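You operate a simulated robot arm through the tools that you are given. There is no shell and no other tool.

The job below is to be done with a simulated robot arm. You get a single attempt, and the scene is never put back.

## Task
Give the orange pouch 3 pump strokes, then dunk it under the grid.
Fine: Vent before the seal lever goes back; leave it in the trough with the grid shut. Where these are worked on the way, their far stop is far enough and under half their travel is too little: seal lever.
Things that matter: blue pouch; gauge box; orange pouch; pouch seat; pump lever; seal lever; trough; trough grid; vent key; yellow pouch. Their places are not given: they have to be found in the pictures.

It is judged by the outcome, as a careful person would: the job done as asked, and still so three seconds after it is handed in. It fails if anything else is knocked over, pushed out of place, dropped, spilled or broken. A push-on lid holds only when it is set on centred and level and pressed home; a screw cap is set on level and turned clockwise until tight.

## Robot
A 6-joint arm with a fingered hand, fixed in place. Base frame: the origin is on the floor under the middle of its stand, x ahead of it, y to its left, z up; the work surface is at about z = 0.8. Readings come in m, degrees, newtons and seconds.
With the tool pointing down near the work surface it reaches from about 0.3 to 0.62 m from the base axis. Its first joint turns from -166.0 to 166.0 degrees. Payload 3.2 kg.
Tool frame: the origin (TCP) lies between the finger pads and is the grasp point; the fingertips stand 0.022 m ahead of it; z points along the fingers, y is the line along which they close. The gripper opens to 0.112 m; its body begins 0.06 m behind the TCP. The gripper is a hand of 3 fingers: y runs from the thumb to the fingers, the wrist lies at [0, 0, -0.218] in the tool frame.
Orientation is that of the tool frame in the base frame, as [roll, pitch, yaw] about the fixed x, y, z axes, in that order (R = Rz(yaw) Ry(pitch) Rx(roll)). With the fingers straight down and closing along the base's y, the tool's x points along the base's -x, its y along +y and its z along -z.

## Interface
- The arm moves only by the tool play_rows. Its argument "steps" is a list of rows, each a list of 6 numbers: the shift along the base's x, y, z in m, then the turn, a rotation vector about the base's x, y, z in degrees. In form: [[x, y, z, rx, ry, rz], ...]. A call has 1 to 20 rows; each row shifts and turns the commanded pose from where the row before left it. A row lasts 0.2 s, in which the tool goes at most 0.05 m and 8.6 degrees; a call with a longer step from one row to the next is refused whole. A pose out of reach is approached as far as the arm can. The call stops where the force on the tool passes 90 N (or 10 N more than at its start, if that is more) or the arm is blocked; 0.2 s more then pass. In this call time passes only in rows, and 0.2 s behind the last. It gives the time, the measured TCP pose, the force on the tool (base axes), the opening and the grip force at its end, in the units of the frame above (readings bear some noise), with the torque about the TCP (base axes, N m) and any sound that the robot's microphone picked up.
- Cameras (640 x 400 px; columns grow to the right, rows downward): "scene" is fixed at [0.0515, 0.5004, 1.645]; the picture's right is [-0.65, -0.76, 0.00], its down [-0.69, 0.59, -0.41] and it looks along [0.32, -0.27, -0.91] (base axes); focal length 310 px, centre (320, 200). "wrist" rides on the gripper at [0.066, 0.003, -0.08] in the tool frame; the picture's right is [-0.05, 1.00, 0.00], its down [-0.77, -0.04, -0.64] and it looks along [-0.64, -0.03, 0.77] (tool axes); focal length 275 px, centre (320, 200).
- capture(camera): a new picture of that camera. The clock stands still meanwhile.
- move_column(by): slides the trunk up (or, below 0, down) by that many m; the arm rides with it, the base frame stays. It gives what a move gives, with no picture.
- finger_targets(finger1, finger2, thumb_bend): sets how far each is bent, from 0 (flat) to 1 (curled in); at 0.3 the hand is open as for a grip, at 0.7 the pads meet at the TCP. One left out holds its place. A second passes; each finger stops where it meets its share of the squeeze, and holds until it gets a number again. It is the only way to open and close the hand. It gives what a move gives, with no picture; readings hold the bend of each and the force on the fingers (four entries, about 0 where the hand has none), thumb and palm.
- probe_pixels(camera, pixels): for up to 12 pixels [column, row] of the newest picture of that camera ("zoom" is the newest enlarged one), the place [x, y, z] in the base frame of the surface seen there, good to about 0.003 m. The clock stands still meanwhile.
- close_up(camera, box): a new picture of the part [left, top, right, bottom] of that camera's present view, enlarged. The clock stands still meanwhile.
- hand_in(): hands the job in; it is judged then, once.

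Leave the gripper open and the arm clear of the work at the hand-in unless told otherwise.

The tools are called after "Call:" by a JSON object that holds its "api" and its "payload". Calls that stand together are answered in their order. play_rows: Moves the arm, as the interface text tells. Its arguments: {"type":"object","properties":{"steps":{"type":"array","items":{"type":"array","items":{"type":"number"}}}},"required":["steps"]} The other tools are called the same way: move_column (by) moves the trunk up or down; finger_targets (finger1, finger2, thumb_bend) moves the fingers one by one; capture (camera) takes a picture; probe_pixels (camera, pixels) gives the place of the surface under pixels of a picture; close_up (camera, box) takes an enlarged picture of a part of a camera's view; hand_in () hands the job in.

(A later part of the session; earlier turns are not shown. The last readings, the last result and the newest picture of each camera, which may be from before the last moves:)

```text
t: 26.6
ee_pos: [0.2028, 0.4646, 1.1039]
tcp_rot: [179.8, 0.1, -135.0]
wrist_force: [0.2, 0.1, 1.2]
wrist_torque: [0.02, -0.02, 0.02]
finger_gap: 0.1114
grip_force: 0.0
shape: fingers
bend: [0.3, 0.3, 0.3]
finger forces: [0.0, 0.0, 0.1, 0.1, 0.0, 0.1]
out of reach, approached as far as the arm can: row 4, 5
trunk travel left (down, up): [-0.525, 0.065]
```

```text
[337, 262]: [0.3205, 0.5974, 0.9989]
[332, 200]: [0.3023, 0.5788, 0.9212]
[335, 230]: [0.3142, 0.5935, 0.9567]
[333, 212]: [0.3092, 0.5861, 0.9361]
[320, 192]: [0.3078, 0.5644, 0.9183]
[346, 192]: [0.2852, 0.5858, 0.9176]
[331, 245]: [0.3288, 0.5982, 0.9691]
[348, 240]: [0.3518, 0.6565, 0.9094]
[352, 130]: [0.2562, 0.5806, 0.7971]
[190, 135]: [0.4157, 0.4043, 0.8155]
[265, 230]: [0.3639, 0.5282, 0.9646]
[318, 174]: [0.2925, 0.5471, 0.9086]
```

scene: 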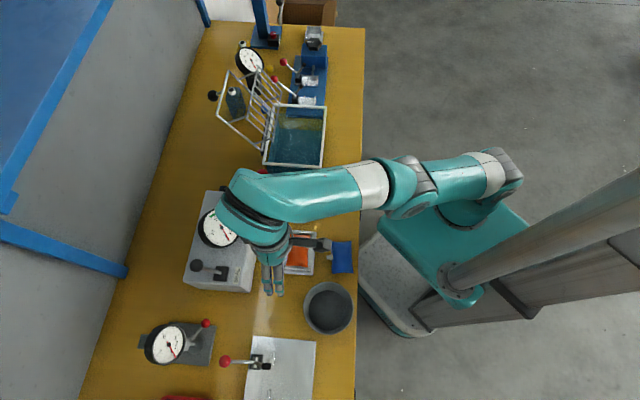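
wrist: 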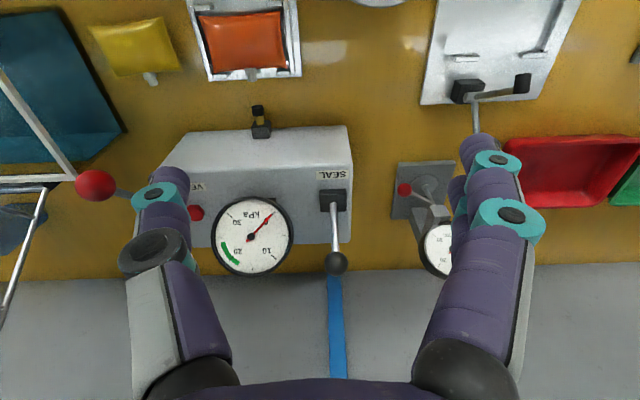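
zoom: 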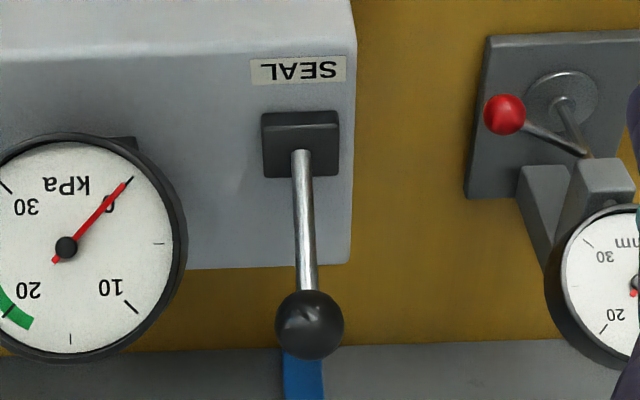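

The lever's ball centre is at about (0.331, 0.605, 0.990), leaning 28° away from me over a pivot near z≈0.91, so it must be pulled toward me past "SEAL". To reach it I'll tilt the tool 40° outward first.

Call:
{"api": "play_rows", "payload": {"steps": [[0, 0, 0, 5.657, -5.657, 0], [0, 0, 0, 5.657, -5.657, 0], [0, 0, 0, 5.657, -5.657, 0], [0, 0, 0, 5.657, -5.657, 0], [0, 0, 0, 5.657, -5.657, 0], [0, 0, 0, 0, 0, 0]]}}

Call:
{"api": "capture", "payload": {"camera": "wrist"}}

Call:
{"api": "capture", "payload": {"camera": "scene"}}

```text
t: 28.0
ee_pos: [0.1754, 0.4352, 1.2354]
tcp_rot: [-178.0, 20.1, -135.0]
wrist_force: [0.2, -0.2, 0.1]
wrist_torque: [0.01, 0.0, 0.0]
finger_gap: 0.1115
grip_force: 0.1
shape: fingers
bend: [0.3, 0.3, 0.3]
finger forces: [0.0, 0.1, 0.1, 0.0, 0.0, 0.0]
out of reach, approached as far as the arm can: row 1, 2, 3, 4, 5
trunk travel left (down, up): [-0.525, 0.065]
```

```text
taken
```

wrist: 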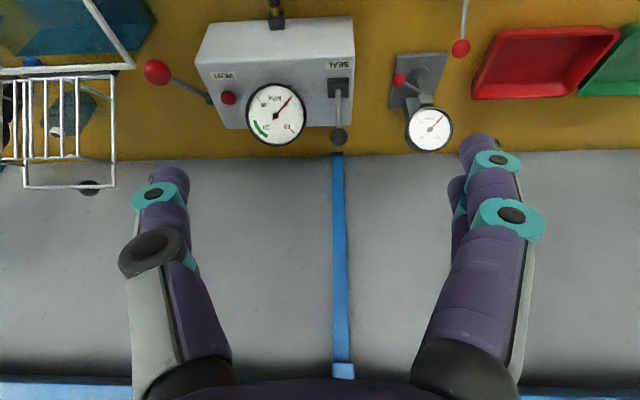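

```text
taken
```

scene: 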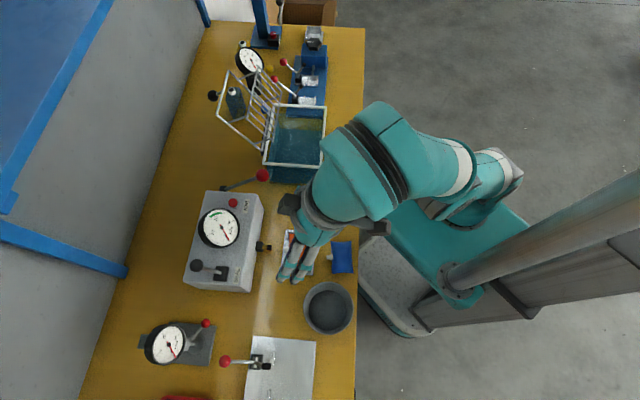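

The arm got stuck at its stretched limit (tilt only 20°, hand risen to z≈1.235). I'll pull the commanded pose back toward the robot and lower it to regain a well-reached pose, then read it.

Call:
{"api": "play_rows", "payload": {"steps": [[-0.02, -0.02, -0.03, 0, 0, 0], [-0.02, -0.02, -0.03, 0, 0, 0], [0, 0, 0, 0, 0, 0]]}}

Call:
{"api": "capture", "payload": {"camera": "scene"}}

```text
t: 28.8
ee_pos: [0.1626, 0.4366, 1.241]
tcp_rot: [-178.4, 21.1, -135.0]
wrist_force: [0.3, -0.3, 0.5]
wrist_torque: [-0.01, 0.01, 0.01]
finger_gap: 0.1116
grip_force: 0.0
shape: fingers
bend: [0.3, 0.3, 0.3]
finger forces: [0.0, 0.0, 0.0, 0.0, 0.0, 0.0]
out of reach, approached as far as the arm can: row 1, 2
trunk travel left (down, up): [-0.525, 0.065]
```

```text
taken
```

scene: 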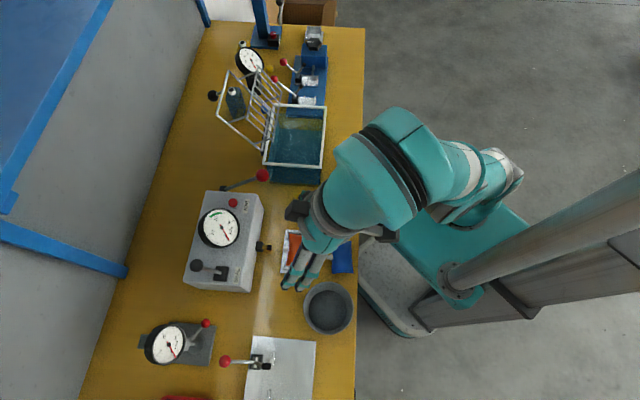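

The arm is stretched straight there, and pulling directly inward is its singular direction. I'll try small straight-down steps instead to let the elbow bend.

Call:
{"api": "play_rows", "payload": {"steps": [[0, 0, -0.01, 0, 0, 0], [0, 0, -0.01, 0, 0, 0], [0, 0, -0.01, 0, 0, 0], [0, 0, -0.01, 0, 0, 0]]}}

```text
t: 29.8
ee_pos: [0.1616, 0.4369, 1.239]
tcp_rot: [-178.6, 21.2, -135.0]
wrist_force: [0.4, 0.2, 1.0]
wrist_torque: [-0.03, 0.01, -0.01]
finger_gap: 0.1115
grip_force: 0.0
shape: fingers
bend: [0.3, 0.3, 0.3]
finger forces: [0.0, 0.0, 0.0, 0.0, 0.1, 0.1]
out of reach, approached as far as the arm can: row 1, 2, 3, 4
trunk travel left (down, up): [-0.525, 0.065]
```

No movement. I'll test other small directions: outward-and-down, sideways, and tilting back, to see which are free.

Call:
{"api": "play_rows", "payload": {"steps": [[0.008, 0.008, -0.01, 0, 0, 0], [0.008, 0.008, -0.01, 0, 0, 0]]}}

Call:
{"api": "play_rows", "payload": {"steps": [[0, 0, 0, -3, 3, 0], [0, 0, 0, -3, 3, 0]]}}

```text
t: 30.4
ee_pos: [0.176, 0.455, 1.2222]
tcp_rot: [-178.6, 21.3, -135.1]
wrist_force: [-0.3, -0.5, 0.5]
wrist_torque: [0.03, 0.01, -0.01]
finger_gap: 0.1116
grip_force: 0.0
shape: fingers
bend: [0.3, 0.3, 0.3]
finger forces: [0.0, 0.1, 0.0, 0.0, 0.1, 0.0]
trunk travel left (down, up): [-0.525, 0.065]
```

```text
t: 31.0
ee_pos: [0.1763, 0.4535, 1.2203]
tcp_rot: [-179.0, 19.5, -135.2]
wrist_force: [0.4, 0.7, -0.3]
wrist_torque: [0.0, -0.02, -0.03]
finger_gap: 0.1113
grip_force: 0.0
shape: fingers
bend: [0.3, 0.3, 0.3]
finger forces: [0.0, 0.0, 0.0, 0.0, 0.0, 0.0]
out of reach, approached as far as the arm can: row 2
trunk travel left (down, up): [-0.525, 0.065]
```

Moving along the reach sphere works (outward-and-down). I'll mix it with a small inward component so the elbow starts to bend.

Call:
{"api": "play_rows", "payload": {"steps": [[0.008, 0.008, -0.013, 0, 0, 0], [0.008, 0.008, -0.014, 0, 0, 0], [0.007, 0.007, -0.015, 0, 0, 0], [0.007, 0.007, -0.016, 0, 0, 0]]}}

```text
t: 32.0
ee_pos: [0.2057, 0.4838, 1.1617]
tcp_rot: [-179.1, 19.5, -135.2]
wrist_force: [0.6, 0.1, 0.1]
wrist_torque: [0.03, -0.01, -0.01]
finger_gap: 0.1115
grip_force: 0.1
shape: fingers
bend: [0.3, 0.3, 0.3]
finger forces: [0.0, 0.0, 0.1, 0.0, 0.0, 0.0]
trunk travel left (down, up): [-0.525, 0.065]
```

That worked, and the elbow is now bent a bit. I'll continue lowering and then tilt outward to 40°.

Call:
{"api": "play_rows", "payload": {"steps": [[0.003, 0.003, -0.02, 0, 0, 0], [0, 0, -0.02, 0, 0, 0], [0, 0, -0.01, 3, -3, 0], [0, 0, 0, 4, -4, 0], [0, 0, 0, 4, -4, 0], [0, 0, 0, 4, -4, 0]]}}

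Call:
{"api": "capture", "payload": {"camera": "wrist"}}

Call:
{"api": "capture", "payload": {"camera": "scene"}}

```text
t: 33.4
ee_pos: [0.2099, 0.488, 1.1117]
tcp_rot: [-179.2, 40.7, -135.2]
wrist_force: [0.5, -0.1, 0.1]
wrist_torque: [0.0, 0.03, 0.02]
finger_gap: 0.1113
grip_force: 0.0
shape: fingers
bend: [0.3, 0.3, 0.3]
finger forces: [0.0, 0.0, 0.0, 0.0, 0.0, 0.0]
trunk travel left (down, up): [-0.525, 0.065]
```

```text
taken
```

wrist: 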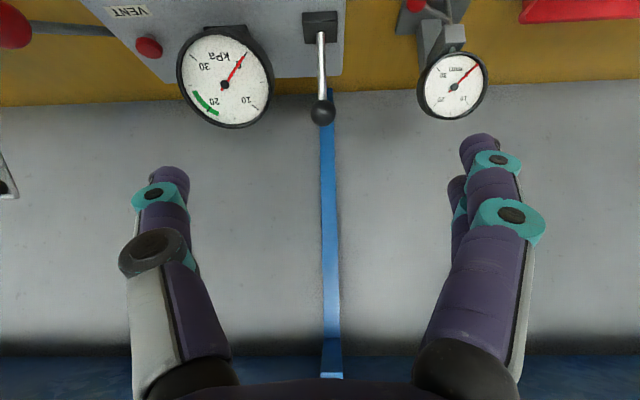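

```text
taken
```

scene: 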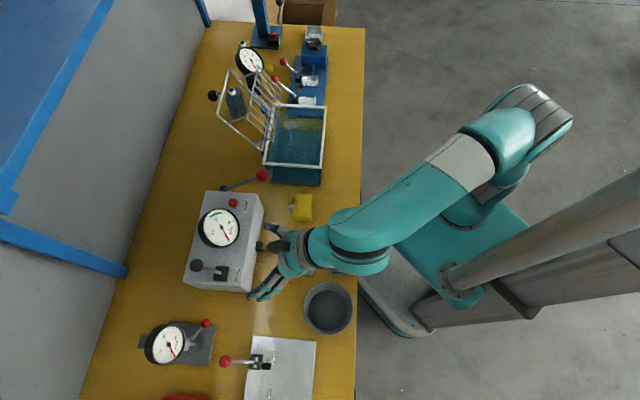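

Now the pose is good: tilt 40.7°, TCP (0.210, 0.488, 1.112). The lever's ball is at (322, 112) in the wrist picture. I'll probe it again and set the fingers to a 0.05 gap so they fit beside the gauge.

Call:
{"api": "close_up", "payload": {"camera": "wrist", "box": [240, 0, 400, 130]}}

Call:
{"api": "probe_pixels", "payload": {"camera": "wrist", "pixels": [[322, 110], [321, 60], [320, 85], [320, 40], [270, 90], [268, 60], [245, 35], [150, 46], [8, 25]]}}

Call:
{"api": "finger_targets", "payload": {"finger1": 0.52, "finger2": 0.52, "thumb_bend": 0.52}}

```text
3.08 times, centred on (320, 65) of wrist
```

zoom: 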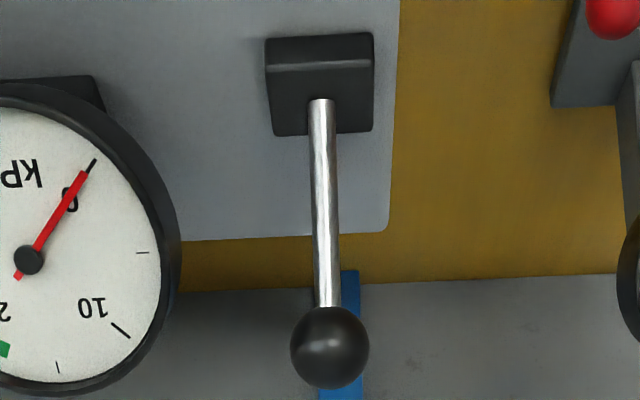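

```text
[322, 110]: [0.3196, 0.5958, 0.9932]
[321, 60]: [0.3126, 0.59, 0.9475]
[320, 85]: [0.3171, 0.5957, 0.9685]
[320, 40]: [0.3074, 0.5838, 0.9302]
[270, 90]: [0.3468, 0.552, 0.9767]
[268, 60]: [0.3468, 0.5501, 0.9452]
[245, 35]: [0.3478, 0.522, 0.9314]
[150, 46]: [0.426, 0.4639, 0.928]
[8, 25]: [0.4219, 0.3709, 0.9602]
```

```text
t: 34.4
ee_pos: [0.2091, 0.4877, 1.1123]
tcp_rot: [-179.1, 40.7, -135.2]
wrist_force: [0.3, 0.2, -0.5]
wrist_torque: [-0.02, 0.02, 0.02]
finger_gap: 0.0498
grip_force: 0.0
shape: fingers
bend: [0.52, 0.52, 0.52]
finger forces: [0.0, 0.1, 0.0, 0.1, 0.1, 0.0]
trunk travel left (down, up): [-0.525, 0.065]
```

Ball centre refined to about a=0.660, b=0.1945, z=0.988 (diagonal axes). I'll check how high the gauge rim stands next to my thumb's path, and narrow the fingers to a 0.04 gap.

Call:
{"api": "finger_targets", "payload": {"finger1": 0.555, "finger2": 0.555, "thumb_bend": 0.555}}

Call:
{"api": "capture", "payload": {"camera": "wrist"}}

Call:
{"api": "probe_pixels", "payload": {"camera": "wrist", "pixels": [[225, 125], [240, 122], [205, 118], [262, 105], [272, 80], [225, 80], [180, 75], [322, 110], [318, 105], [326, 112]]}}

```text
t: 35.4
ee_pos: [0.209, 0.4869, 1.1127]
tcp_rot: [-179.2, 40.7, -135.2]
wrist_force: [-0.1, -0.5, 0.5]
wrist_torque: [0.02, 0.02, 0.01]
finger_gap: 0.0414
grip_force: 0.1
shape: fingers
bend: [0.55, 0.55, 0.55]
finger forces: [0.1, 0.1, 0.1, 0.1, 0.0, 0.1]
trunk travel left (down, up): [-0.525, 0.065]
```

```text
taken
```

wrist: 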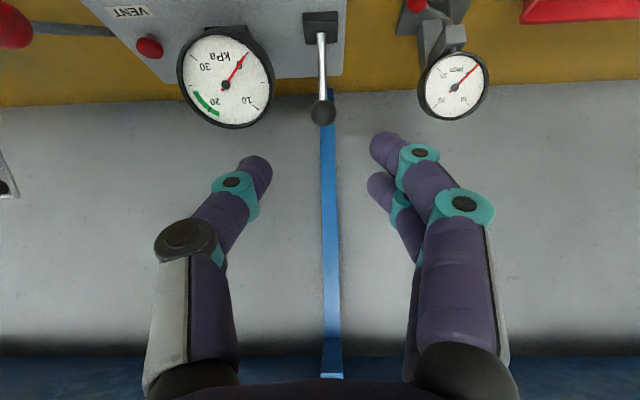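

```text
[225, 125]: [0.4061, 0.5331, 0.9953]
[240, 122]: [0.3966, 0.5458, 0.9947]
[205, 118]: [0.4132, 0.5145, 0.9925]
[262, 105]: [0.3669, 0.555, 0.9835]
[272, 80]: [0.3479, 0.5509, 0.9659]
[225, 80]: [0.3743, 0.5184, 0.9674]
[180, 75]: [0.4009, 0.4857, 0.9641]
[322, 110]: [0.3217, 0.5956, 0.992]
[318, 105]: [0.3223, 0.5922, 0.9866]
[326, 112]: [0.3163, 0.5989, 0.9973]
```

The gauge rim tops out at z≈1.00 and ends near b≈0.15, leaving just enough room beside the ball. I'll move to a pre-grasp point 6 cm back from the ball along the tool axis.

Call:
{"api": "play_rows", "payload": {"steps": [[0.0228, 0.0222, -0.0195, 0, 0, 0], [0.0228, 0.0222, -0.0195, 0, 0, 0], [0.0228, 0.0222, -0.0195, 0, 0, 0], [0.0228, 0.0222, -0.0195, 0, 0, 0], [0, 0, 0, 0, 0, 0]]}}

Call:
{"api": "capture", "payload": {"camera": "wrist"}}

Call:
{"api": "close_up", "payload": {"camera": "scene", "box": [160, 190, 320, 310]}}

```text
t: 36.6
ee_pos: [0.2997, 0.5774, 1.0336]
tcp_rot: [-179.1, 40.6, -135.2]
wrist_force: [-0.4, 1.3, -1.1]
wrist_torque: [0.0, 0.01, 0.02]
finger_gap: 0.0411
grip_force: 0.0
shape: fingers
bend: [0.55, 0.55, 0.55]
finger forces: [0.0, 0.1, 0.0, 0.1, 0.1, 0.0]
trunk travel left (down, up): [-0.525, 0.065]
```

```text
taken
```

wrist: 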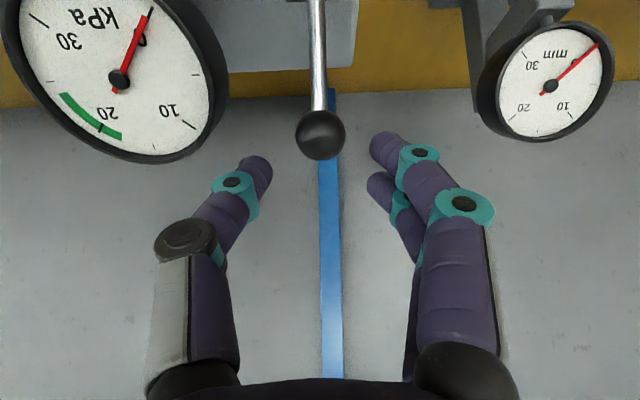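

```text
3.33 times, centred on (240, 250) of scene
```

zoom: 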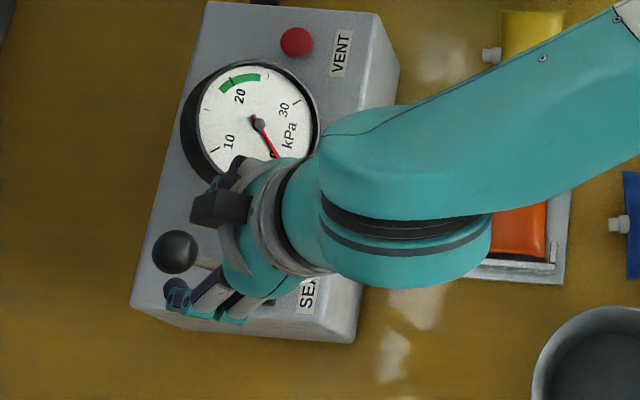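

The ball is at (320, 135), nearly exactly on the tool axis. I'll advance the 6 cm along the axis so the ball comes between thumb and fingers.

Call:
{"api": "play_rows", "payload": {"steps": [[0.0073, 0.0073, -0.0109, 0, 0, 0], [0.0073, 0.0073, -0.0109, 0, 0, 0], [0.0073, 0.0073, -0.0109, 0, 0, 0], [0.0073, 0.0073, -0.0109, 0, 0, 0], [0, 0, 0, 0, 0, 0]]}}

Call:
{"api": "capture", "payload": {"camera": "wrist"}}

```text
t: 37.8
ee_pos: [0.3303, 0.6046, 0.9896]
tcp_rot: [-179.1, 40.6, -135.2]
wrist_force: [-0.2, -0.2, -0.5]
wrist_torque: [0.01, 0.01, -0.04]
finger_gap: 0.0417
grip_force: 0.0
shape: fingers
bend: [0.55, 0.55, 0.55]
finger forces: [0.1, 0.0, 0.0, 0.1, 0.0, 0.0]
trunk travel left (down, up): [-0.525, 0.065]
```

```text
taken
```

wrist: 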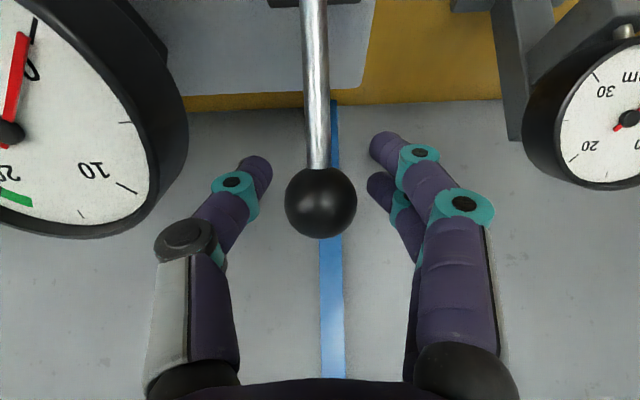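

The ball is exactly at the grasp point (320, 202). I'll close on it.

Call:
{"api": "finger_targets", "payload": {"finger1": 0.7, "finger2": 0.7, "thumb_bend": 0.7}}

Call:
{"api": "capture", "payload": {"camera": "wrist"}}

```text
t: 38.8
ee_pos: [0.3298, 0.6061, 0.9895]
tcp_rot: [-179.2, 40.7, -135.3]
wrist_force: [3.6, -2.6, -1.0]
wrist_torque: [0.01, -0.01, -0.03]
finger_gap: 0.0072
grip_force: 2.4
shape: fingers
bend: [0.69, 0.69, 0.68]
finger forces: [0.5, 0.4, 0.0, 0.0, 4.9, 0.0]
trunk travel left (down, up): [-0.525, 0.065]
```

```text
taken
```

wrist: 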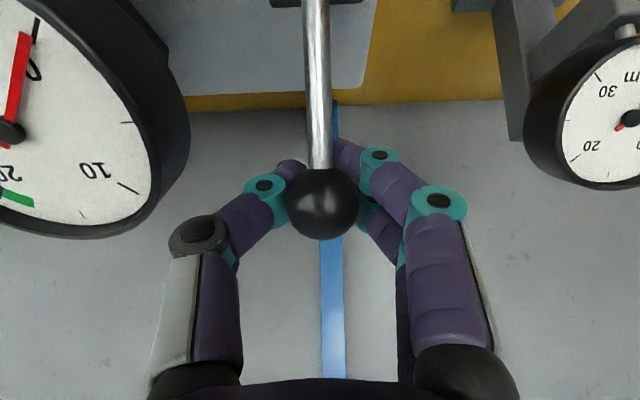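

The fingers curled around and behind the ball, caging it. I'll pull it along its arc toward me for the first part and check.

Call:
{"api": "play_rows", "payload": {"steps": [[-0.0042, -0.0042, 0.0028, 0, 0, 0], [-0.0042, -0.0042, 0.0025, 0, 0, 0], [-0.0043, -0.0043, 0.002, 0, 0, 0], [-0.0043, -0.0043, 0.0015, 0, 0, 0]]}}

Call:
{"api": "capture", "payload": {"camera": "wrist"}}

```text
t: 39.8
ee_pos: [0.3122, 0.5889, 0.9996]
tcp_rot: [-179.1, 40.7, -135.2]
wrist_force: [2.6, -1.7, -4.2]
wrist_torque: [-0.01, -0.01, 0.03]
finger_gap: 0.0082
grip_force: 2.9
shape: fingers
bend: [0.68, 0.7, 0.68]
finger forces: [2.2, 0.0, 0.0, 0.1, 3.6, 0.1]
trunk travel left (down, up): [-0.525, 0.065]
```

```text
taken
```

wrist: 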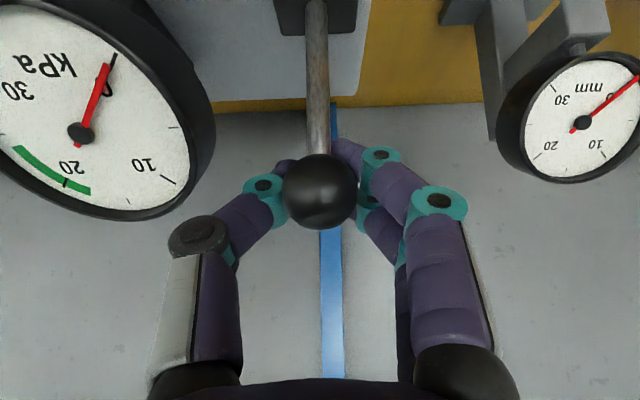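

The ball follows (now at (320, 192)), and it pulls down slightly, so its arc rises less than I assumed. I'll continue pulling flatter.

Call:
{"api": "play_rows", "payload": {"steps": [[-0.0044, -0.0044, -0.001, 0, 0, 0], [-0.0044, -0.0044, -0.001, 0, 0, 0], [-0.0044, -0.0044, -0.001, 0, 0, 0], [-0.0044, -0.0044, -0.001, 0, 0, 0]]}}

Call:
{"api": "capture", "payload": {"camera": "wrist"}}

Call:
{"api": "close_up", "payload": {"camera": "scene", "box": [160, 190, 320, 310]}}

```text
t: 40.8
ee_pos: [0.2948, 0.5718, 0.9944]
tcp_rot: [-179.2, 40.7, -135.1]
wrist_force: [1.8, 0.8, 1.1]
wrist_torque: [0.01, 0.0, 0.03]
finger_gap: 0.003
grip_force: 0.7
shape: fingers
bend: [0.7, 0.7, 0.7]
finger forces: [0.1, 0.0, 0.1, 0.0, 1.7, 0.0]
trunk travel left (down, up): [-0.525, 0.065]
```

```text
taken
```

wrist: 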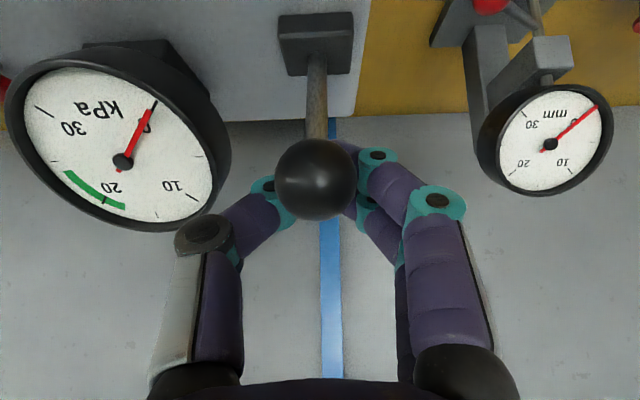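

```text
3.33 times, centred on (240, 250) of scene
```

zoom: 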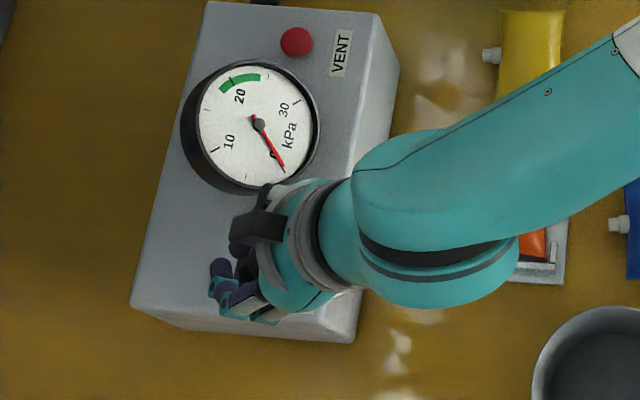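

The ball now leads the fingers, which push it from behind, with little force (1–2 N). I'll keep pulling and lower slightly with its arc.

Call:
{"api": "play_rows", "payload": {"steps": [[-0.0044, -0.0044, -0.0015, 0, 0, 0], [-0.0044, -0.0044, -0.002, 0, 0, 0], [-0.0044, -0.0044, -0.0025, 0, 0, 0], [-0.0044, -0.0044, -0.003, 0, 0, 0]]}}

Call:
{"api": "capture", "payload": {"camera": "wrist"}}

Call:
{"api": "close_up", "payload": {"camera": "scene", "box": [160, 190, 320, 310]}}

```text
t: 41.8
ee_pos: [0.2757, 0.5527, 0.9843]
tcp_rot: [-179.2, 40.7, -135.1]
wrist_force: [0.9, 2.5, -3.1]
wrist_torque: [-0.02, 0.03, 0.0]
finger_gap: 0.0056
grip_force: 2.8
shape: fingers
bend: [0.7, 0.66, 0.69]
finger forces: [0.1, 3.2, 0.1, 0.1, 2.0, 0.0]
trunk travel left (down, up): [-0.525, 0.065]
```

```text
taken
```

wrist: 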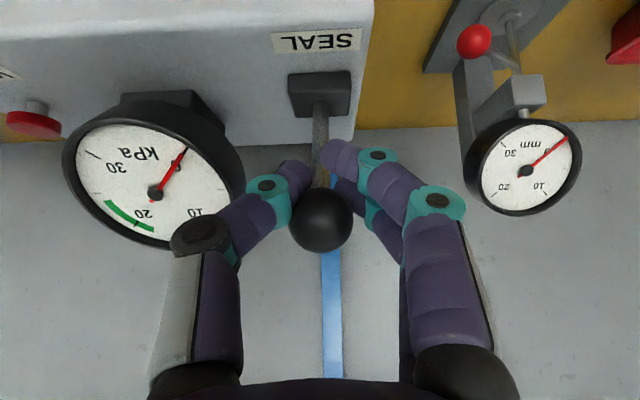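

```text
3.33 times, centred on (240, 250) of scene
```

zoom: 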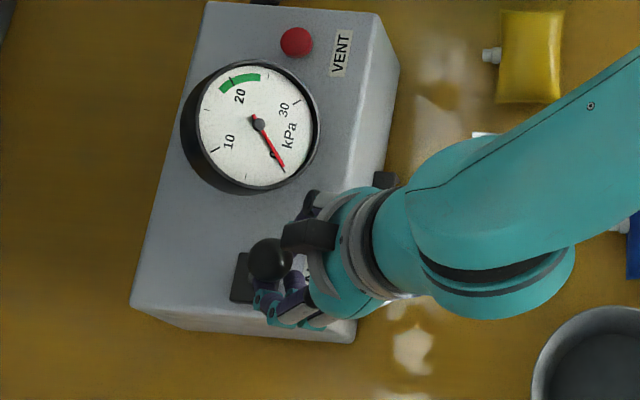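

The ball has slipped out over the fingertips (now at (320, 220), beyond them) and stopped at about a≈0.602, some 60 mm from its start. I'll back off along the tool axis and look at where the lever stands.

Call:
{"api": "play_rows", "payload": {"steps": [[-0.0077, -0.0077, 0.0126, 0, 0, 0], [-0.0077, -0.0077, 0.0126, 0, 0, 0], [-0.0077, -0.0077, 0.0126, 0, 0, 0], [-0.0077, -0.0077, 0.0126, 0, 0, 0], [-0.0077, -0.0077, 0.0126, 0, 0, 0]]}}

Call:
{"api": "finger_targets", "payload": {"finger1": 0.555, "finger2": 0.555, "thumb_bend": 0.555}}

Call:
{"api": "capture", "payload": {"camera": "wrist"}}

Call:
{"api": "close_up", "payload": {"camera": "scene", "box": [160, 190, 320, 310]}}

```text
t: 43.0
ee_pos: [0.2387, 0.5131, 1.0496]
tcp_rot: [-179.1, 40.7, -135.2]
wrist_force: [-0.7, 0.8, -0.4]
wrist_torque: [-0.02, 0.0, -0.02]
finger_gap: 0.003
grip_force: 0.1
shape: fingers
bend: [0.7, 0.7, 0.7]
finger forces: [0.1, 0.1, 0.1, 0.0, 0.1, 0.1]
trunk travel left (down, up): [-0.525, 0.065]
```

```text
t: 44.0
ee_pos: [0.2385, 0.5136, 1.0489]
tcp_rot: [-179.0, 40.7, -135.3]
wrist_force: [-0.2, 0.1, 0.2]
wrist_torque: [0.02, 0.02, -0.01]
finger_gap: 0.0402
grip_force: 0.0
shape: fingers
bend: [0.55, 0.55, 0.55]
finger forces: [0.0, 0.0, 0.0, 0.0, 0.0, 0.0]
trunk travel left (down, up): [-0.525, 0.065]
```

```text
taken
```

wrist: 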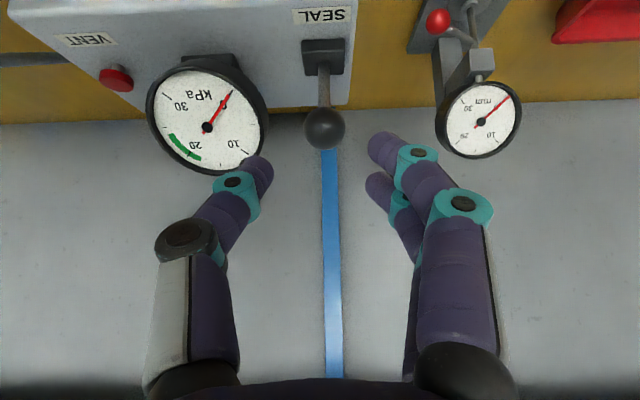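

```text
3.33 times, centred on (240, 250) of scene
```

zoom: 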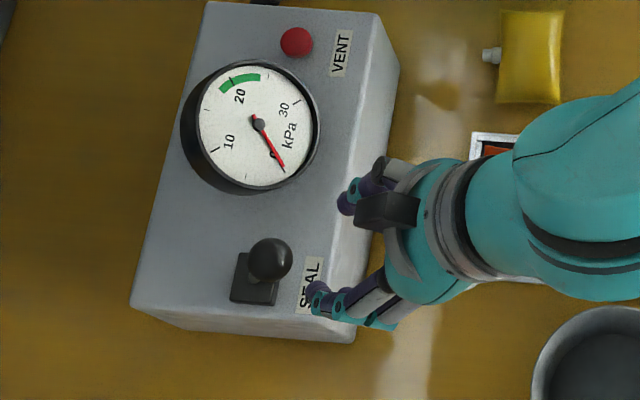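

The lever now stands about upright and stays there. I'll probe the ball and shaft for the new position.

Call:
{"api": "close_up", "payload": {"camera": "wrist", "box": [260, 0, 420, 160]}}

Call:
{"api": "probe_pixels", "payload": {"camera": "wrist", "pixels": [[325, 127], [324, 90], [324, 75], [323, 60], [312, 127], [338, 127], [325, 112], [325, 143]]}}

Call:
{"api": "probe_pixels", "payload": {"camera": "scene", "pixels": [[224, 267], [219, 276]]}}

```text
2.50 times, centred on (340, 80) of wrist
```

zoom: 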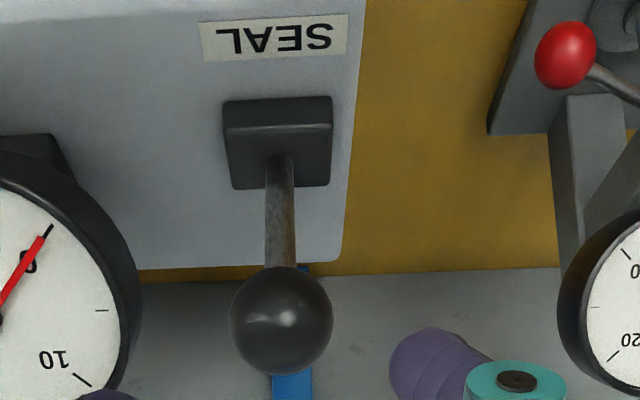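

```text
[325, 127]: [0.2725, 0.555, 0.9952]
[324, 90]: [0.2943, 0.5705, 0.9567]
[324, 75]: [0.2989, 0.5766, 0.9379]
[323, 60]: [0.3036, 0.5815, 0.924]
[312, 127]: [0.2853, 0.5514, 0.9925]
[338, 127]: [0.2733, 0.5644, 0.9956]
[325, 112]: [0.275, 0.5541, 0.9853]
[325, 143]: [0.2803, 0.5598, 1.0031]
```

```text
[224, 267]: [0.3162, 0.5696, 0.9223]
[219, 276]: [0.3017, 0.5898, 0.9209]
```

The lever went from +24° to about −22° (ball now a≈0.598, z≈0.989), so it has reached its far stop. I'll close the fingers, move over toward the pump lever with less tilt, and check from the scene view that the coupling moved onto the spout.

Call:
{"api": "finger_targets", "payload": {"finger1": 0.7, "finger2": 0.7, "thumb_bend": 0.7}}

Call:
{"api": "play_rows", "payload": {"steps": [[0, 0, 0.02, 0, 0, 0], [0.0293, -0.02, 0.0, -2.09, 2.09, 0], [0.0293, -0.02, 0.0, -2.09, 2.09, 0], [0.0293, -0.02, 0.0, -2.09, 2.09, 0], [0.0293, -0.02, 0.0, -2.09, 2.09, 0], [0.0293, -0.02, 0.0, -2.09, 2.09, 0], [0.0293, -0.02, 0.0, -2.09, 2.09, 0], [0.0293, -0.02, 0.0, -2.09, 2.09, 0], [0, 0, 0, 0, 0, 0]]}}

Call:
{"api": "capture", "payload": {"camera": "wrist"}}

Call:
{"api": "capture", "payload": {"camera": "scene"}}

```text
t: 45.0
ee_pos: [0.2379, 0.514, 1.0497]
tcp_rot: [-179.0, 40.7, -135.2]
wrist_force: [0.3, -0.2, 0.2]
wrist_torque: [-0.01, 0.04, 0.0]
finger_gap: 0.0029
grip_force: 0.0
shape: fingers
bend: [0.7, 0.7, 0.7]
finger forces: [0.0, 0.1, 0.0, 0.0, 0.0, 0.1]
trunk travel left (down, up): [-0.525, 0.065]
```

```text
t: 47.0
ee_pos: [0.4431, 0.3746, 1.0681]
tcp_rot: [-179.1, 20.0, -135.3]
wrist_force: [0.0, -0.2, 0.3]
wrist_torque: [0.0, -0.02, 0.01]
finger_gap: 0.0029
grip_force: 0.1
shape: fingers
bend: [0.7, 0.7, 0.7]
finger forces: [0.0, 0.0, 0.0, 0.1, 0.0, 0.0]
trunk travel left (down, up): [-0.525, 0.065]
```

```text
taken
```

wrist: 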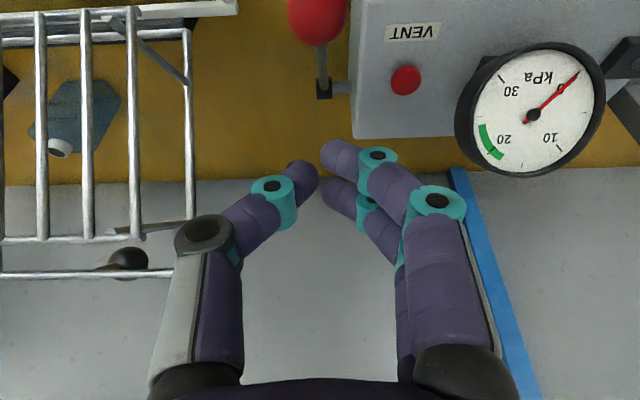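

```text
taken
```

scene: 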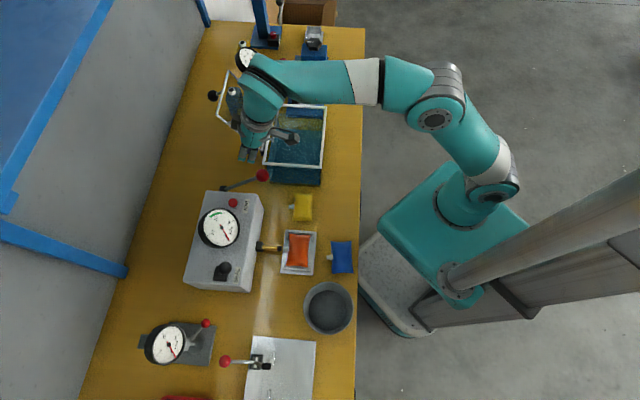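

The coupling appears extended toward the pouch. I'll enlarge that and the hand area.

Call:
{"api": "close_up", "payload": {"camera": "scene", "box": [200, 180, 340, 300]}}

Call:
{"api": "close_up", "payload": {"camera": "scene", "box": [200, 50, 340, 210]}}

Call:
{"api": "probe_pixels", "payload": {"camera": "scene", "pixels": [[263, 175], [226, 190], [245, 183], [222, 268], [260, 246], [283, 248]]}}

Call:
{"api": "probe_pixels", "payload": {"camera": "wrist", "pixels": [[317, 20], [322, 60], [324, 85], [344, 87], [405, 80], [360, 130], [130, 258], [185, 100], [190, 215], [140, 235], [220, 8]]}}

```text
3.33 times, centred on (270, 240) of scene
```

zoom: 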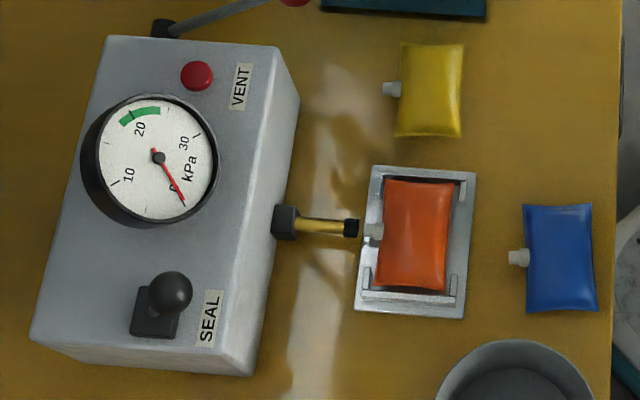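

```text
2.50 times, centred on (270, 130) of scene
```

zoom: 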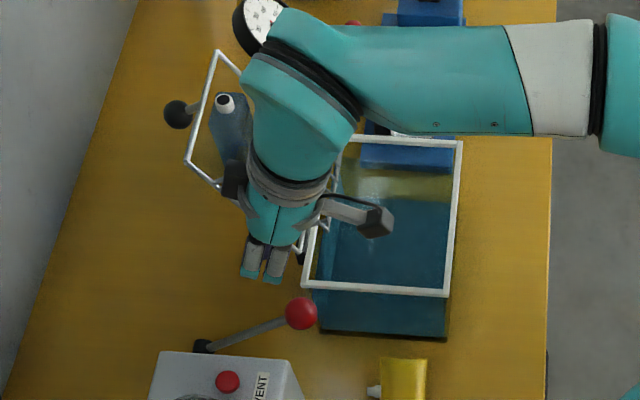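

```text
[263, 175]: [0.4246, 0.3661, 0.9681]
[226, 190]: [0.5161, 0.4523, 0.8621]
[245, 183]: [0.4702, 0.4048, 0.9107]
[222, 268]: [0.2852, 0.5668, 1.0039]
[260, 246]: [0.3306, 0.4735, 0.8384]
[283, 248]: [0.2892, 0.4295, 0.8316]
```

```text
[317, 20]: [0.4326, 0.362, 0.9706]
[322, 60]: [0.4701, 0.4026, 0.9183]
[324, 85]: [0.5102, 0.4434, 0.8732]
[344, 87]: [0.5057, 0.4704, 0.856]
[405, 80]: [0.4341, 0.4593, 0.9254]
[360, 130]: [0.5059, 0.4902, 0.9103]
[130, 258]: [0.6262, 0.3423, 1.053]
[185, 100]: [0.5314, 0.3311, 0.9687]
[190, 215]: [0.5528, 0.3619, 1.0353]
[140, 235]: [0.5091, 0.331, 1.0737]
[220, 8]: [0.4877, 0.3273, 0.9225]
```

The coupling has moved out toward the spout. I'll zoom in tightly on the joint to see whether it actually meets the spout.

Call:
{"api": "close_up", "payload": {"camera": "scene", "box": [250, 225, 320, 270]}}

Call:
{"api": "probe_pixels", "payload": {"camera": "zoom", "pixels": [[215, 190], [260, 200], [300, 210], [330, 215], [350, 220], [370, 215], [390, 215], [400, 225], [280, 200], [320, 212], [340, 217], [360, 220]]}}

```text
8.89 times, centred on (285, 248) of scene
```

zoom: 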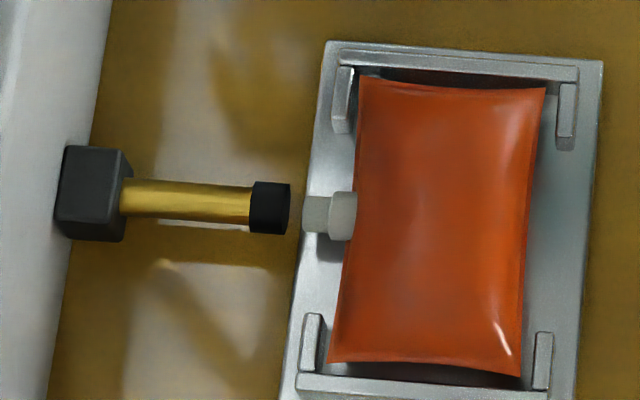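

```text
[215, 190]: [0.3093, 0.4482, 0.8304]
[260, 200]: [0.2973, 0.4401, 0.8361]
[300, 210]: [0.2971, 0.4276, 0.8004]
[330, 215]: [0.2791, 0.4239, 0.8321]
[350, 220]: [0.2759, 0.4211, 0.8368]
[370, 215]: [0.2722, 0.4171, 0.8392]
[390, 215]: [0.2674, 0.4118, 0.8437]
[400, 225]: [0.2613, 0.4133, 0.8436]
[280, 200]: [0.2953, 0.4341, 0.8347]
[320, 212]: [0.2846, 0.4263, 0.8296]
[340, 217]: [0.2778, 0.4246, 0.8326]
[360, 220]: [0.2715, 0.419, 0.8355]
```

There is still a ~4–5 mm gap between the coupling tip (zoom x≈290) and the spout (x≈303), so I can't be sure the lever is at its stop. I'll go back and push the lever further from behind with closed fingers: first return to the 40° tilt pose in front of the lever.

Call:
{"api": "play_rows", "payload": {"steps": [[-0.0293, 0.02, 0.0, 2.09, -2.09, 0], [-0.0293, 0.02, 0.0, 2.09, -2.09, 0], [-0.0293, 0.02, 0.0, 2.09, -2.09, 0], [-0.0293, 0.02, 0.0, 2.09, -2.09, 0], [-0.0293, 0.02, 0.0, 2.09, -2.09, 0], [-0.0293, 0.02, 0.0, 2.09, -2.09, 0], [-0.0293, 0.02, 0.0, 2.09, -2.09, 0], [0.0169, 0.0183, 0.001, 0, 0, 0], [0.0169, 0.0183, 0.001, 0, 0, 0], [0.0169, 0.0183, 0.001, 0, 0, 0], [0.0169, 0.0183, 0.0, 0, 0, 0], [0, 0, 0, 0, 0, 0]]}}

Call:
{"api": "capture", "payload": {"camera": "wrist"}}

Call:
{"api": "close_up", "payload": {"camera": "scene", "box": [160, 190, 320, 310]}}

```text
t: 49.6
ee_pos: [0.3077, 0.5884, 1.0702]
tcp_rot: [-179.1, 40.6, -135.2]
wrist_force: [-0.1, 0.1, 0.4]
wrist_torque: [-0.01, 0.01, 0.02]
finger_gap: 0.0029
grip_force: 0.1
shape: fingers
bend: [0.7, 0.7, 0.7]
finger forces: [0.0, 0.0, 0.2, 0.0, 0.0, 0.0]
trunk travel left (down, up): [-0.525, 0.065]
```

```text
taken
```

wrist: 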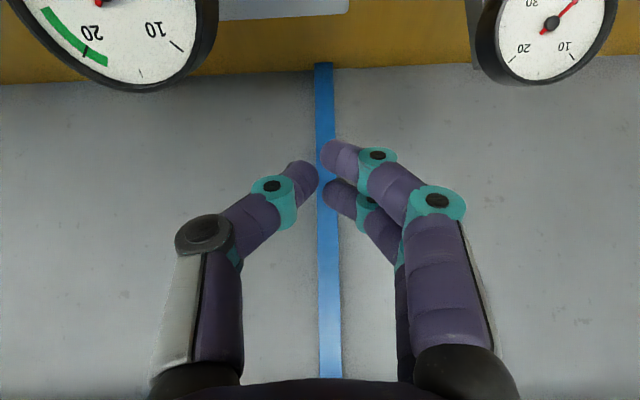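

```text
3.33 times, centred on (240, 250) of scene
```

zoom: 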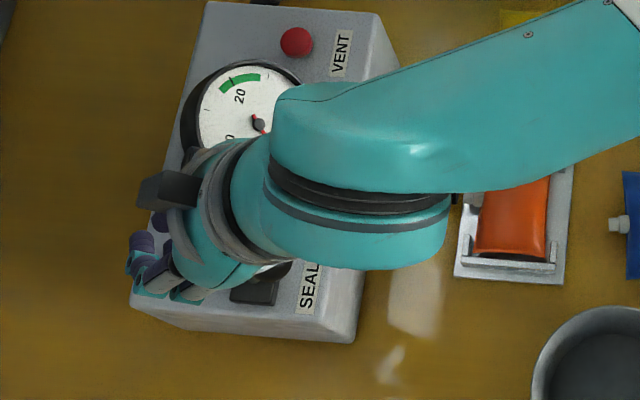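

The hand is now above and behind the ball. I'll lower the closed fingertips behind it.

Call:
{"api": "play_rows", "payload": {"steps": [[0.0012, 0.0012, -0.02, 0, 0, 0], [0.0012, 0.0012, -0.02, 0, 0, 0], [0.0012, 0.0012, -0.02, 0, 0, 0], [0.0006, 0.0006, -0.018, 0, 0, 0]]}}

Call:
{"api": "capture", "payload": {"camera": "wrist"}}

```text
t: 50.6
ee_pos: [0.3116, 0.5917, 0.992]
tcp_rot: [-179.2, 40.7, -135.2]
wrist_force: [-0.2, 0.0, -0.4]
wrist_torque: [0.0, 0.0, -0.02]
finger_gap: 0.0026
grip_force: 0.1
shape: fingers
bend: [0.7, 0.7, 0.7]
finger forces: [0.0, 0.1, 0.1, 0.0, 0.0, 0.0]
trunk travel left (down, up): [-0.525, 0.065]
```

```text
taken
```

wrist: 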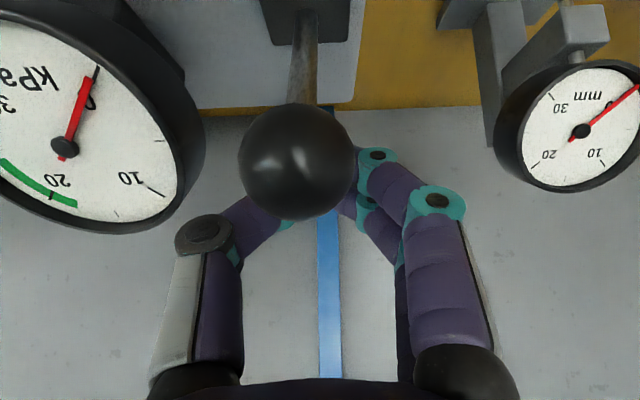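

The ball would fit through the arch between thumb and fingers at this height, so I should hook the thin shaft with the closed tips just below the ball. I'll lower ~3 cm and shift slightly to centre on it.

Call:
{"api": "play_rows", "payload": {"steps": [[0.0066, 0.0041, -0.0145, 0, 0, 0], [0.0066, 0.0041, -0.0145, 0, 0, 0], [0, 0, 0, 0, 0, 0]]}}

Call:
{"api": "capture", "payload": {"camera": "wrist"}}

```text
t: 51.4
ee_pos: [0.3237, 0.6, 0.9634]
tcp_rot: [-179.1, 40.7, -135.2]
wrist_force: [0.3, -0.1, -0.7]
wrist_torque: [-0.02, 0.05, -0.01]
finger_gap: 0.0028
grip_force: 0.3
shape: fingers
bend: [0.7, 0.7, 0.7]
finger forces: [0.0, 0.1, 0.0, 0.0, 0.0, 0.3]
trunk travel left (down, up): [-0.525, 0.065]
```

```text
taken
```

wrist: 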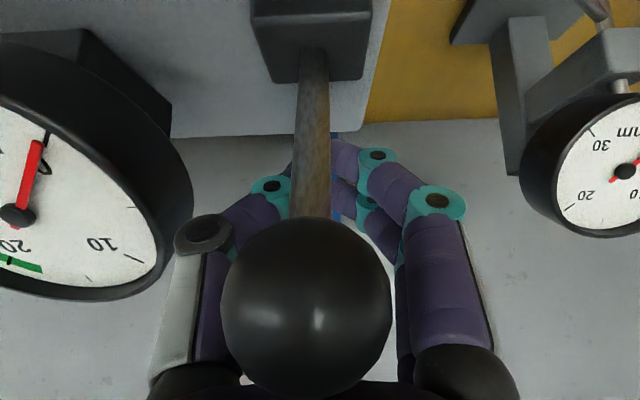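

The ball is close to the palm, so I'm a bit too deep. I'll back off 2 cm along the tool axis and then pull toward me against the shaft in small steps.

Call:
{"api": "play_rows", "payload": {"steps": [[-0.0092, -0.0092, 0.0152, 0, 0, 0], [-0.0035, -0.0035, 0, 0, 0, 0], [-0.0035, -0.0035, 0, 0, 0, 0], [-0.0035, -0.0035, 0, 0, 0, 0]]}}

Call:
{"api": "capture", "payload": {"camera": "wrist"}}

```text
t: 52.4
ee_pos: [0.3036, 0.5799, 0.9807]
tcp_rot: [-179.2, 40.7, -135.2]
wrist_force: [-1.1, -0.3, -0.4]
wrist_torque: [0.02, 0.02, 0.03]
finger_gap: 0.0028
grip_force: 0.1
shape: fingers
bend: [0.7, 0.7, 0.7]
finger forces: [0.0, 0.0, 0.0, 0.0, 0.0, 0.1]
trunk travel left (down, up): [-0.525, 0.065]
```

```text
taken
```

wrist: 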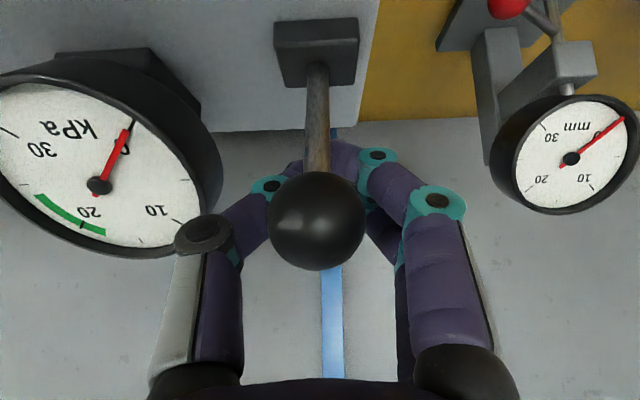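

No contact yet. I'll keep pulling in small steps, watching the force.

Call:
{"api": "play_rows", "payload": {"steps": [[-0.0035, -0.0035, -0.001, 0, 0, 0], [-0.0035, -0.0035, -0.001, 0, 0, 0], [-0.0035, -0.0035, -0.001, 0, 0, 0]]}}

Call:
{"api": "capture", "payload": {"camera": "wrist"}}

```text
t: 53.2
ee_pos: [0.2942, 0.5697, 0.9768]
tcp_rot: [-179.1, 40.7, -135.1]
wrist_force: [-0.2, 2.9, 0.4]
wrist_torque: [0.03, 0.01, 0.0]
finger_gap: 0.0053
grip_force: 1.1
shape: fingers
bend: [0.68, 0.7, 0.7]
finger forces: [1.6, 0.1, 0.1, 0.1, 0.0, 0.0]
trunk travel left (down, up): [-0.525, 0.065]
```

```text
taken
```

wrist: 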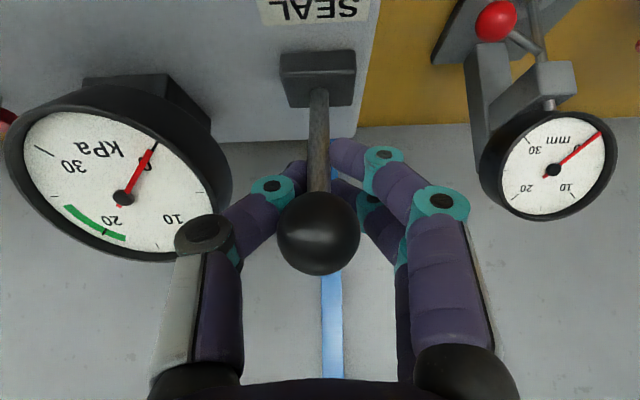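

Finger 1 now touches the shaft with 1.6 N and the lever hasn't moved. I'll pull a bit more to see whether it yields or is at its stop.

Call:
{"api": "play_rows", "payload": {"steps": [[-0.0025, -0.0025, -0.001, 0, 0, 0], [-0.0025, -0.0025, -0.001, 0, 0, 0]]}}

Call:
{"api": "capture", "payload": {"camera": "wrist"}}

```text
t: 53.8
ee_pos: [0.2884, 0.5646, 0.9747]
tcp_rot: [-179.1, 40.7, -135.2]
wrist_force: [1.7, 0.8, 0.4]
wrist_torque: [0.03, -0.04, 0.01]
finger_gap: 0.0058
grip_force: 1.6
shape: fingers
bend: [0.69, 0.7, 0.69]
finger forces: [0.6, 0.0, 0.0, 0.1, 2.0, 0.0]
trunk travel left (down, up): [-0.525, 0.065]
```

```text
taken
```

wrist: 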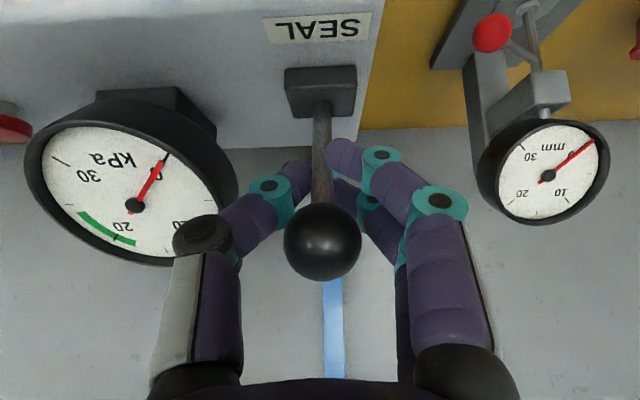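

The shaft slid between thumb and finger tips without the lever moving; the tips actually meet ~18 mm ahead of the TCP, so I should grasp the ball there for a firm hold. I'll open, back off so the ball sits at the fingertips, and check.

Call:
{"api": "finger_targets", "payload": {"finger1": 0.53, "finger2": 0.53, "thumb_bend": 0.53}}

Call:
{"api": "play_rows", "payload": {"steps": [[-0.0044, -0.0044, 0.0092, 0, 0, 0], [-0.0044, -0.0044, 0.0092, 0, 0, 0], [-0.0043, -0.0043, 0.0092, 0, 0, 0], [0, 0, 0, 0, 0, 0]]}}

Call:
{"api": "capture", "payload": {"camera": "wrist"}}

```text
t: 54.8
ee_pos: [0.2891, 0.5652, 0.9756]
tcp_rot: [-179.2, 40.7, -135.2]
wrist_force: [0.1, 0.1, 0.0]
wrist_torque: [-0.01, -0.02, 0.0]
finger_gap: 0.0456
grip_force: 0.0
shape: fingers
bend: [0.53, 0.53, 0.53]
finger forces: [0.0, 0.1, 0.1, 0.0, 0.0, 0.1]
trunk travel left (down, up): [-0.525, 0.065]
```

```text
t: 55.8
ee_pos: [0.2757, 0.5528, 1.0031]
tcp_rot: [-179.1, 40.6, -135.1]
wrist_force: [0.0, -0.4, -0.1]
wrist_torque: [-0.02, -0.03, 0.02]
finger_gap: 0.046
grip_force: 0.1
shape: fingers
bend: [0.53, 0.53, 0.53]
finger forces: [0.0, 0.0, 0.0, 0.1, 0.0, 0.1]
trunk travel left (down, up): [-0.525, 0.065]
```

```text
taken
```

wrist: 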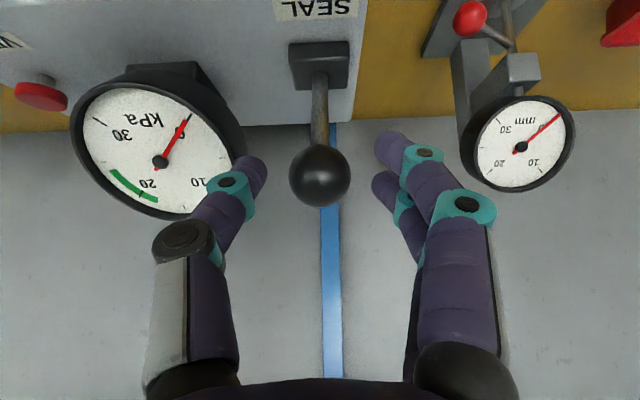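

The ball is now at fingertip depth, centred (320, 175). I'll advance 4 mm and close firmly.

Call:
{"api": "play_rows", "payload": {"steps": [[0.0022, 0.0022, -0.0036, 0, 0, 0], [0, 0, 0, 0, 0, 0]]}}

Call:
{"api": "finger_targets", "payload": {"finger1": 0.7, "finger2": 0.7, "thumb_bend": 0.7}}

Call:
{"api": "capture", "payload": {"camera": "wrist"}}

```text
t: 56.4
ee_pos: [0.2775, 0.554, 1.0]
tcp_rot: [-179.1, 40.7, -135.2]
wrist_force: [1.3, 0.2, -0.7]
wrist_torque: [-0.03, -0.01, 0.01]
finger_gap: 0.0458
grip_force: 0.1
shape: fingers
bend: [0.53, 0.53, 0.53]
finger forces: [0.0, 0.0, 0.0, 0.0, 0.0, 0.0]
trunk travel left (down, up): [-0.525, 0.065]
```

```text
t: 57.4
ee_pos: [0.2779, 0.5532, 0.9995]
tcp_rot: [-179.1, 40.7, -135.2]
wrist_force: [1.4, -0.1, -2.1]
wrist_torque: [0.01, 0.0, 0.01]
finger_gap: 0.0188
grip_force: 8.6
shape: fingers
bend: [0.65, 0.63, 0.65]
finger forces: [3.1, 4.4, 0.1, 0.0, 8.9, 0.0]
trunk travel left (down, up): [-0.525, 0.065]
```

```text
taken
```

wrist: 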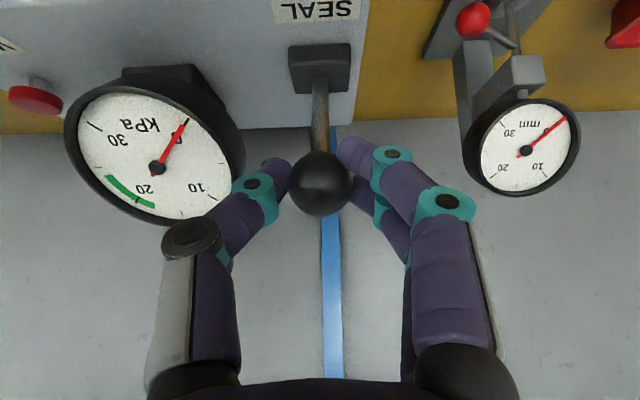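

Good hold now, 8.6 N. I'll squeeze harder and then try pulling the lever further.

Call:
{"api": "finger_targets", "payload": {"finger1": 0.85, "finger2": 0.85, "thumb_bend": 0.85}}

Call:
{"api": "play_rows", "payload": {"steps": [[-0.003, -0.003, -0.0015, 0, 0, 0], [-0.003, -0.003, -0.0015, 0, 0, 0]]}}

Call:
{"api": "capture", "payload": {"camera": "wrist"}}

```text
t: 58.4
ee_pos: [0.2779, 0.5548, 0.9979]
tcp_rot: [-179.1, 40.7, -135.3]
wrist_force: [5.4, -1.6, -7.8]
wrist_torque: [0.0, 0.03, -0.03]
finger_gap: 0.0164
grip_force: 22.8
shape: fingers
bend: [0.7, 0.65, 0.66]
finger forces: [10.2, 10.5, 0.0, 0.0, 24.5, 0.0]
trunk travel left (down, up): [-0.525, 0.065]
```

```text
t: 59.0
ee_pos: [0.2741, 0.549, 0.9956]
tcp_rot: [-179.2, 40.6, -135.3]
wrist_force: [12.7, 1.4, -3.0]
wrist_torque: [0.0, -0.05, -0.1]
finger_gap: 0.0
grip_force: 13.5
shape: fingers
bend: [0.75, 0.62, 0.67]
finger forces: [0.0, 11.0, 0.0, 0.1, 16.1, 0.1]
trunk travel left (down, up): [-0.525, 0.065]
```

```text
taken
```

wrist: 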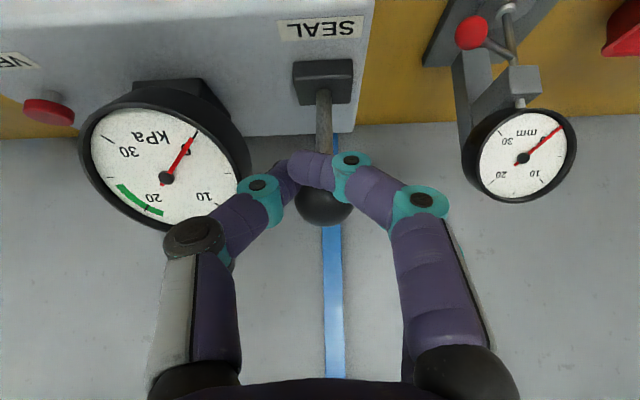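

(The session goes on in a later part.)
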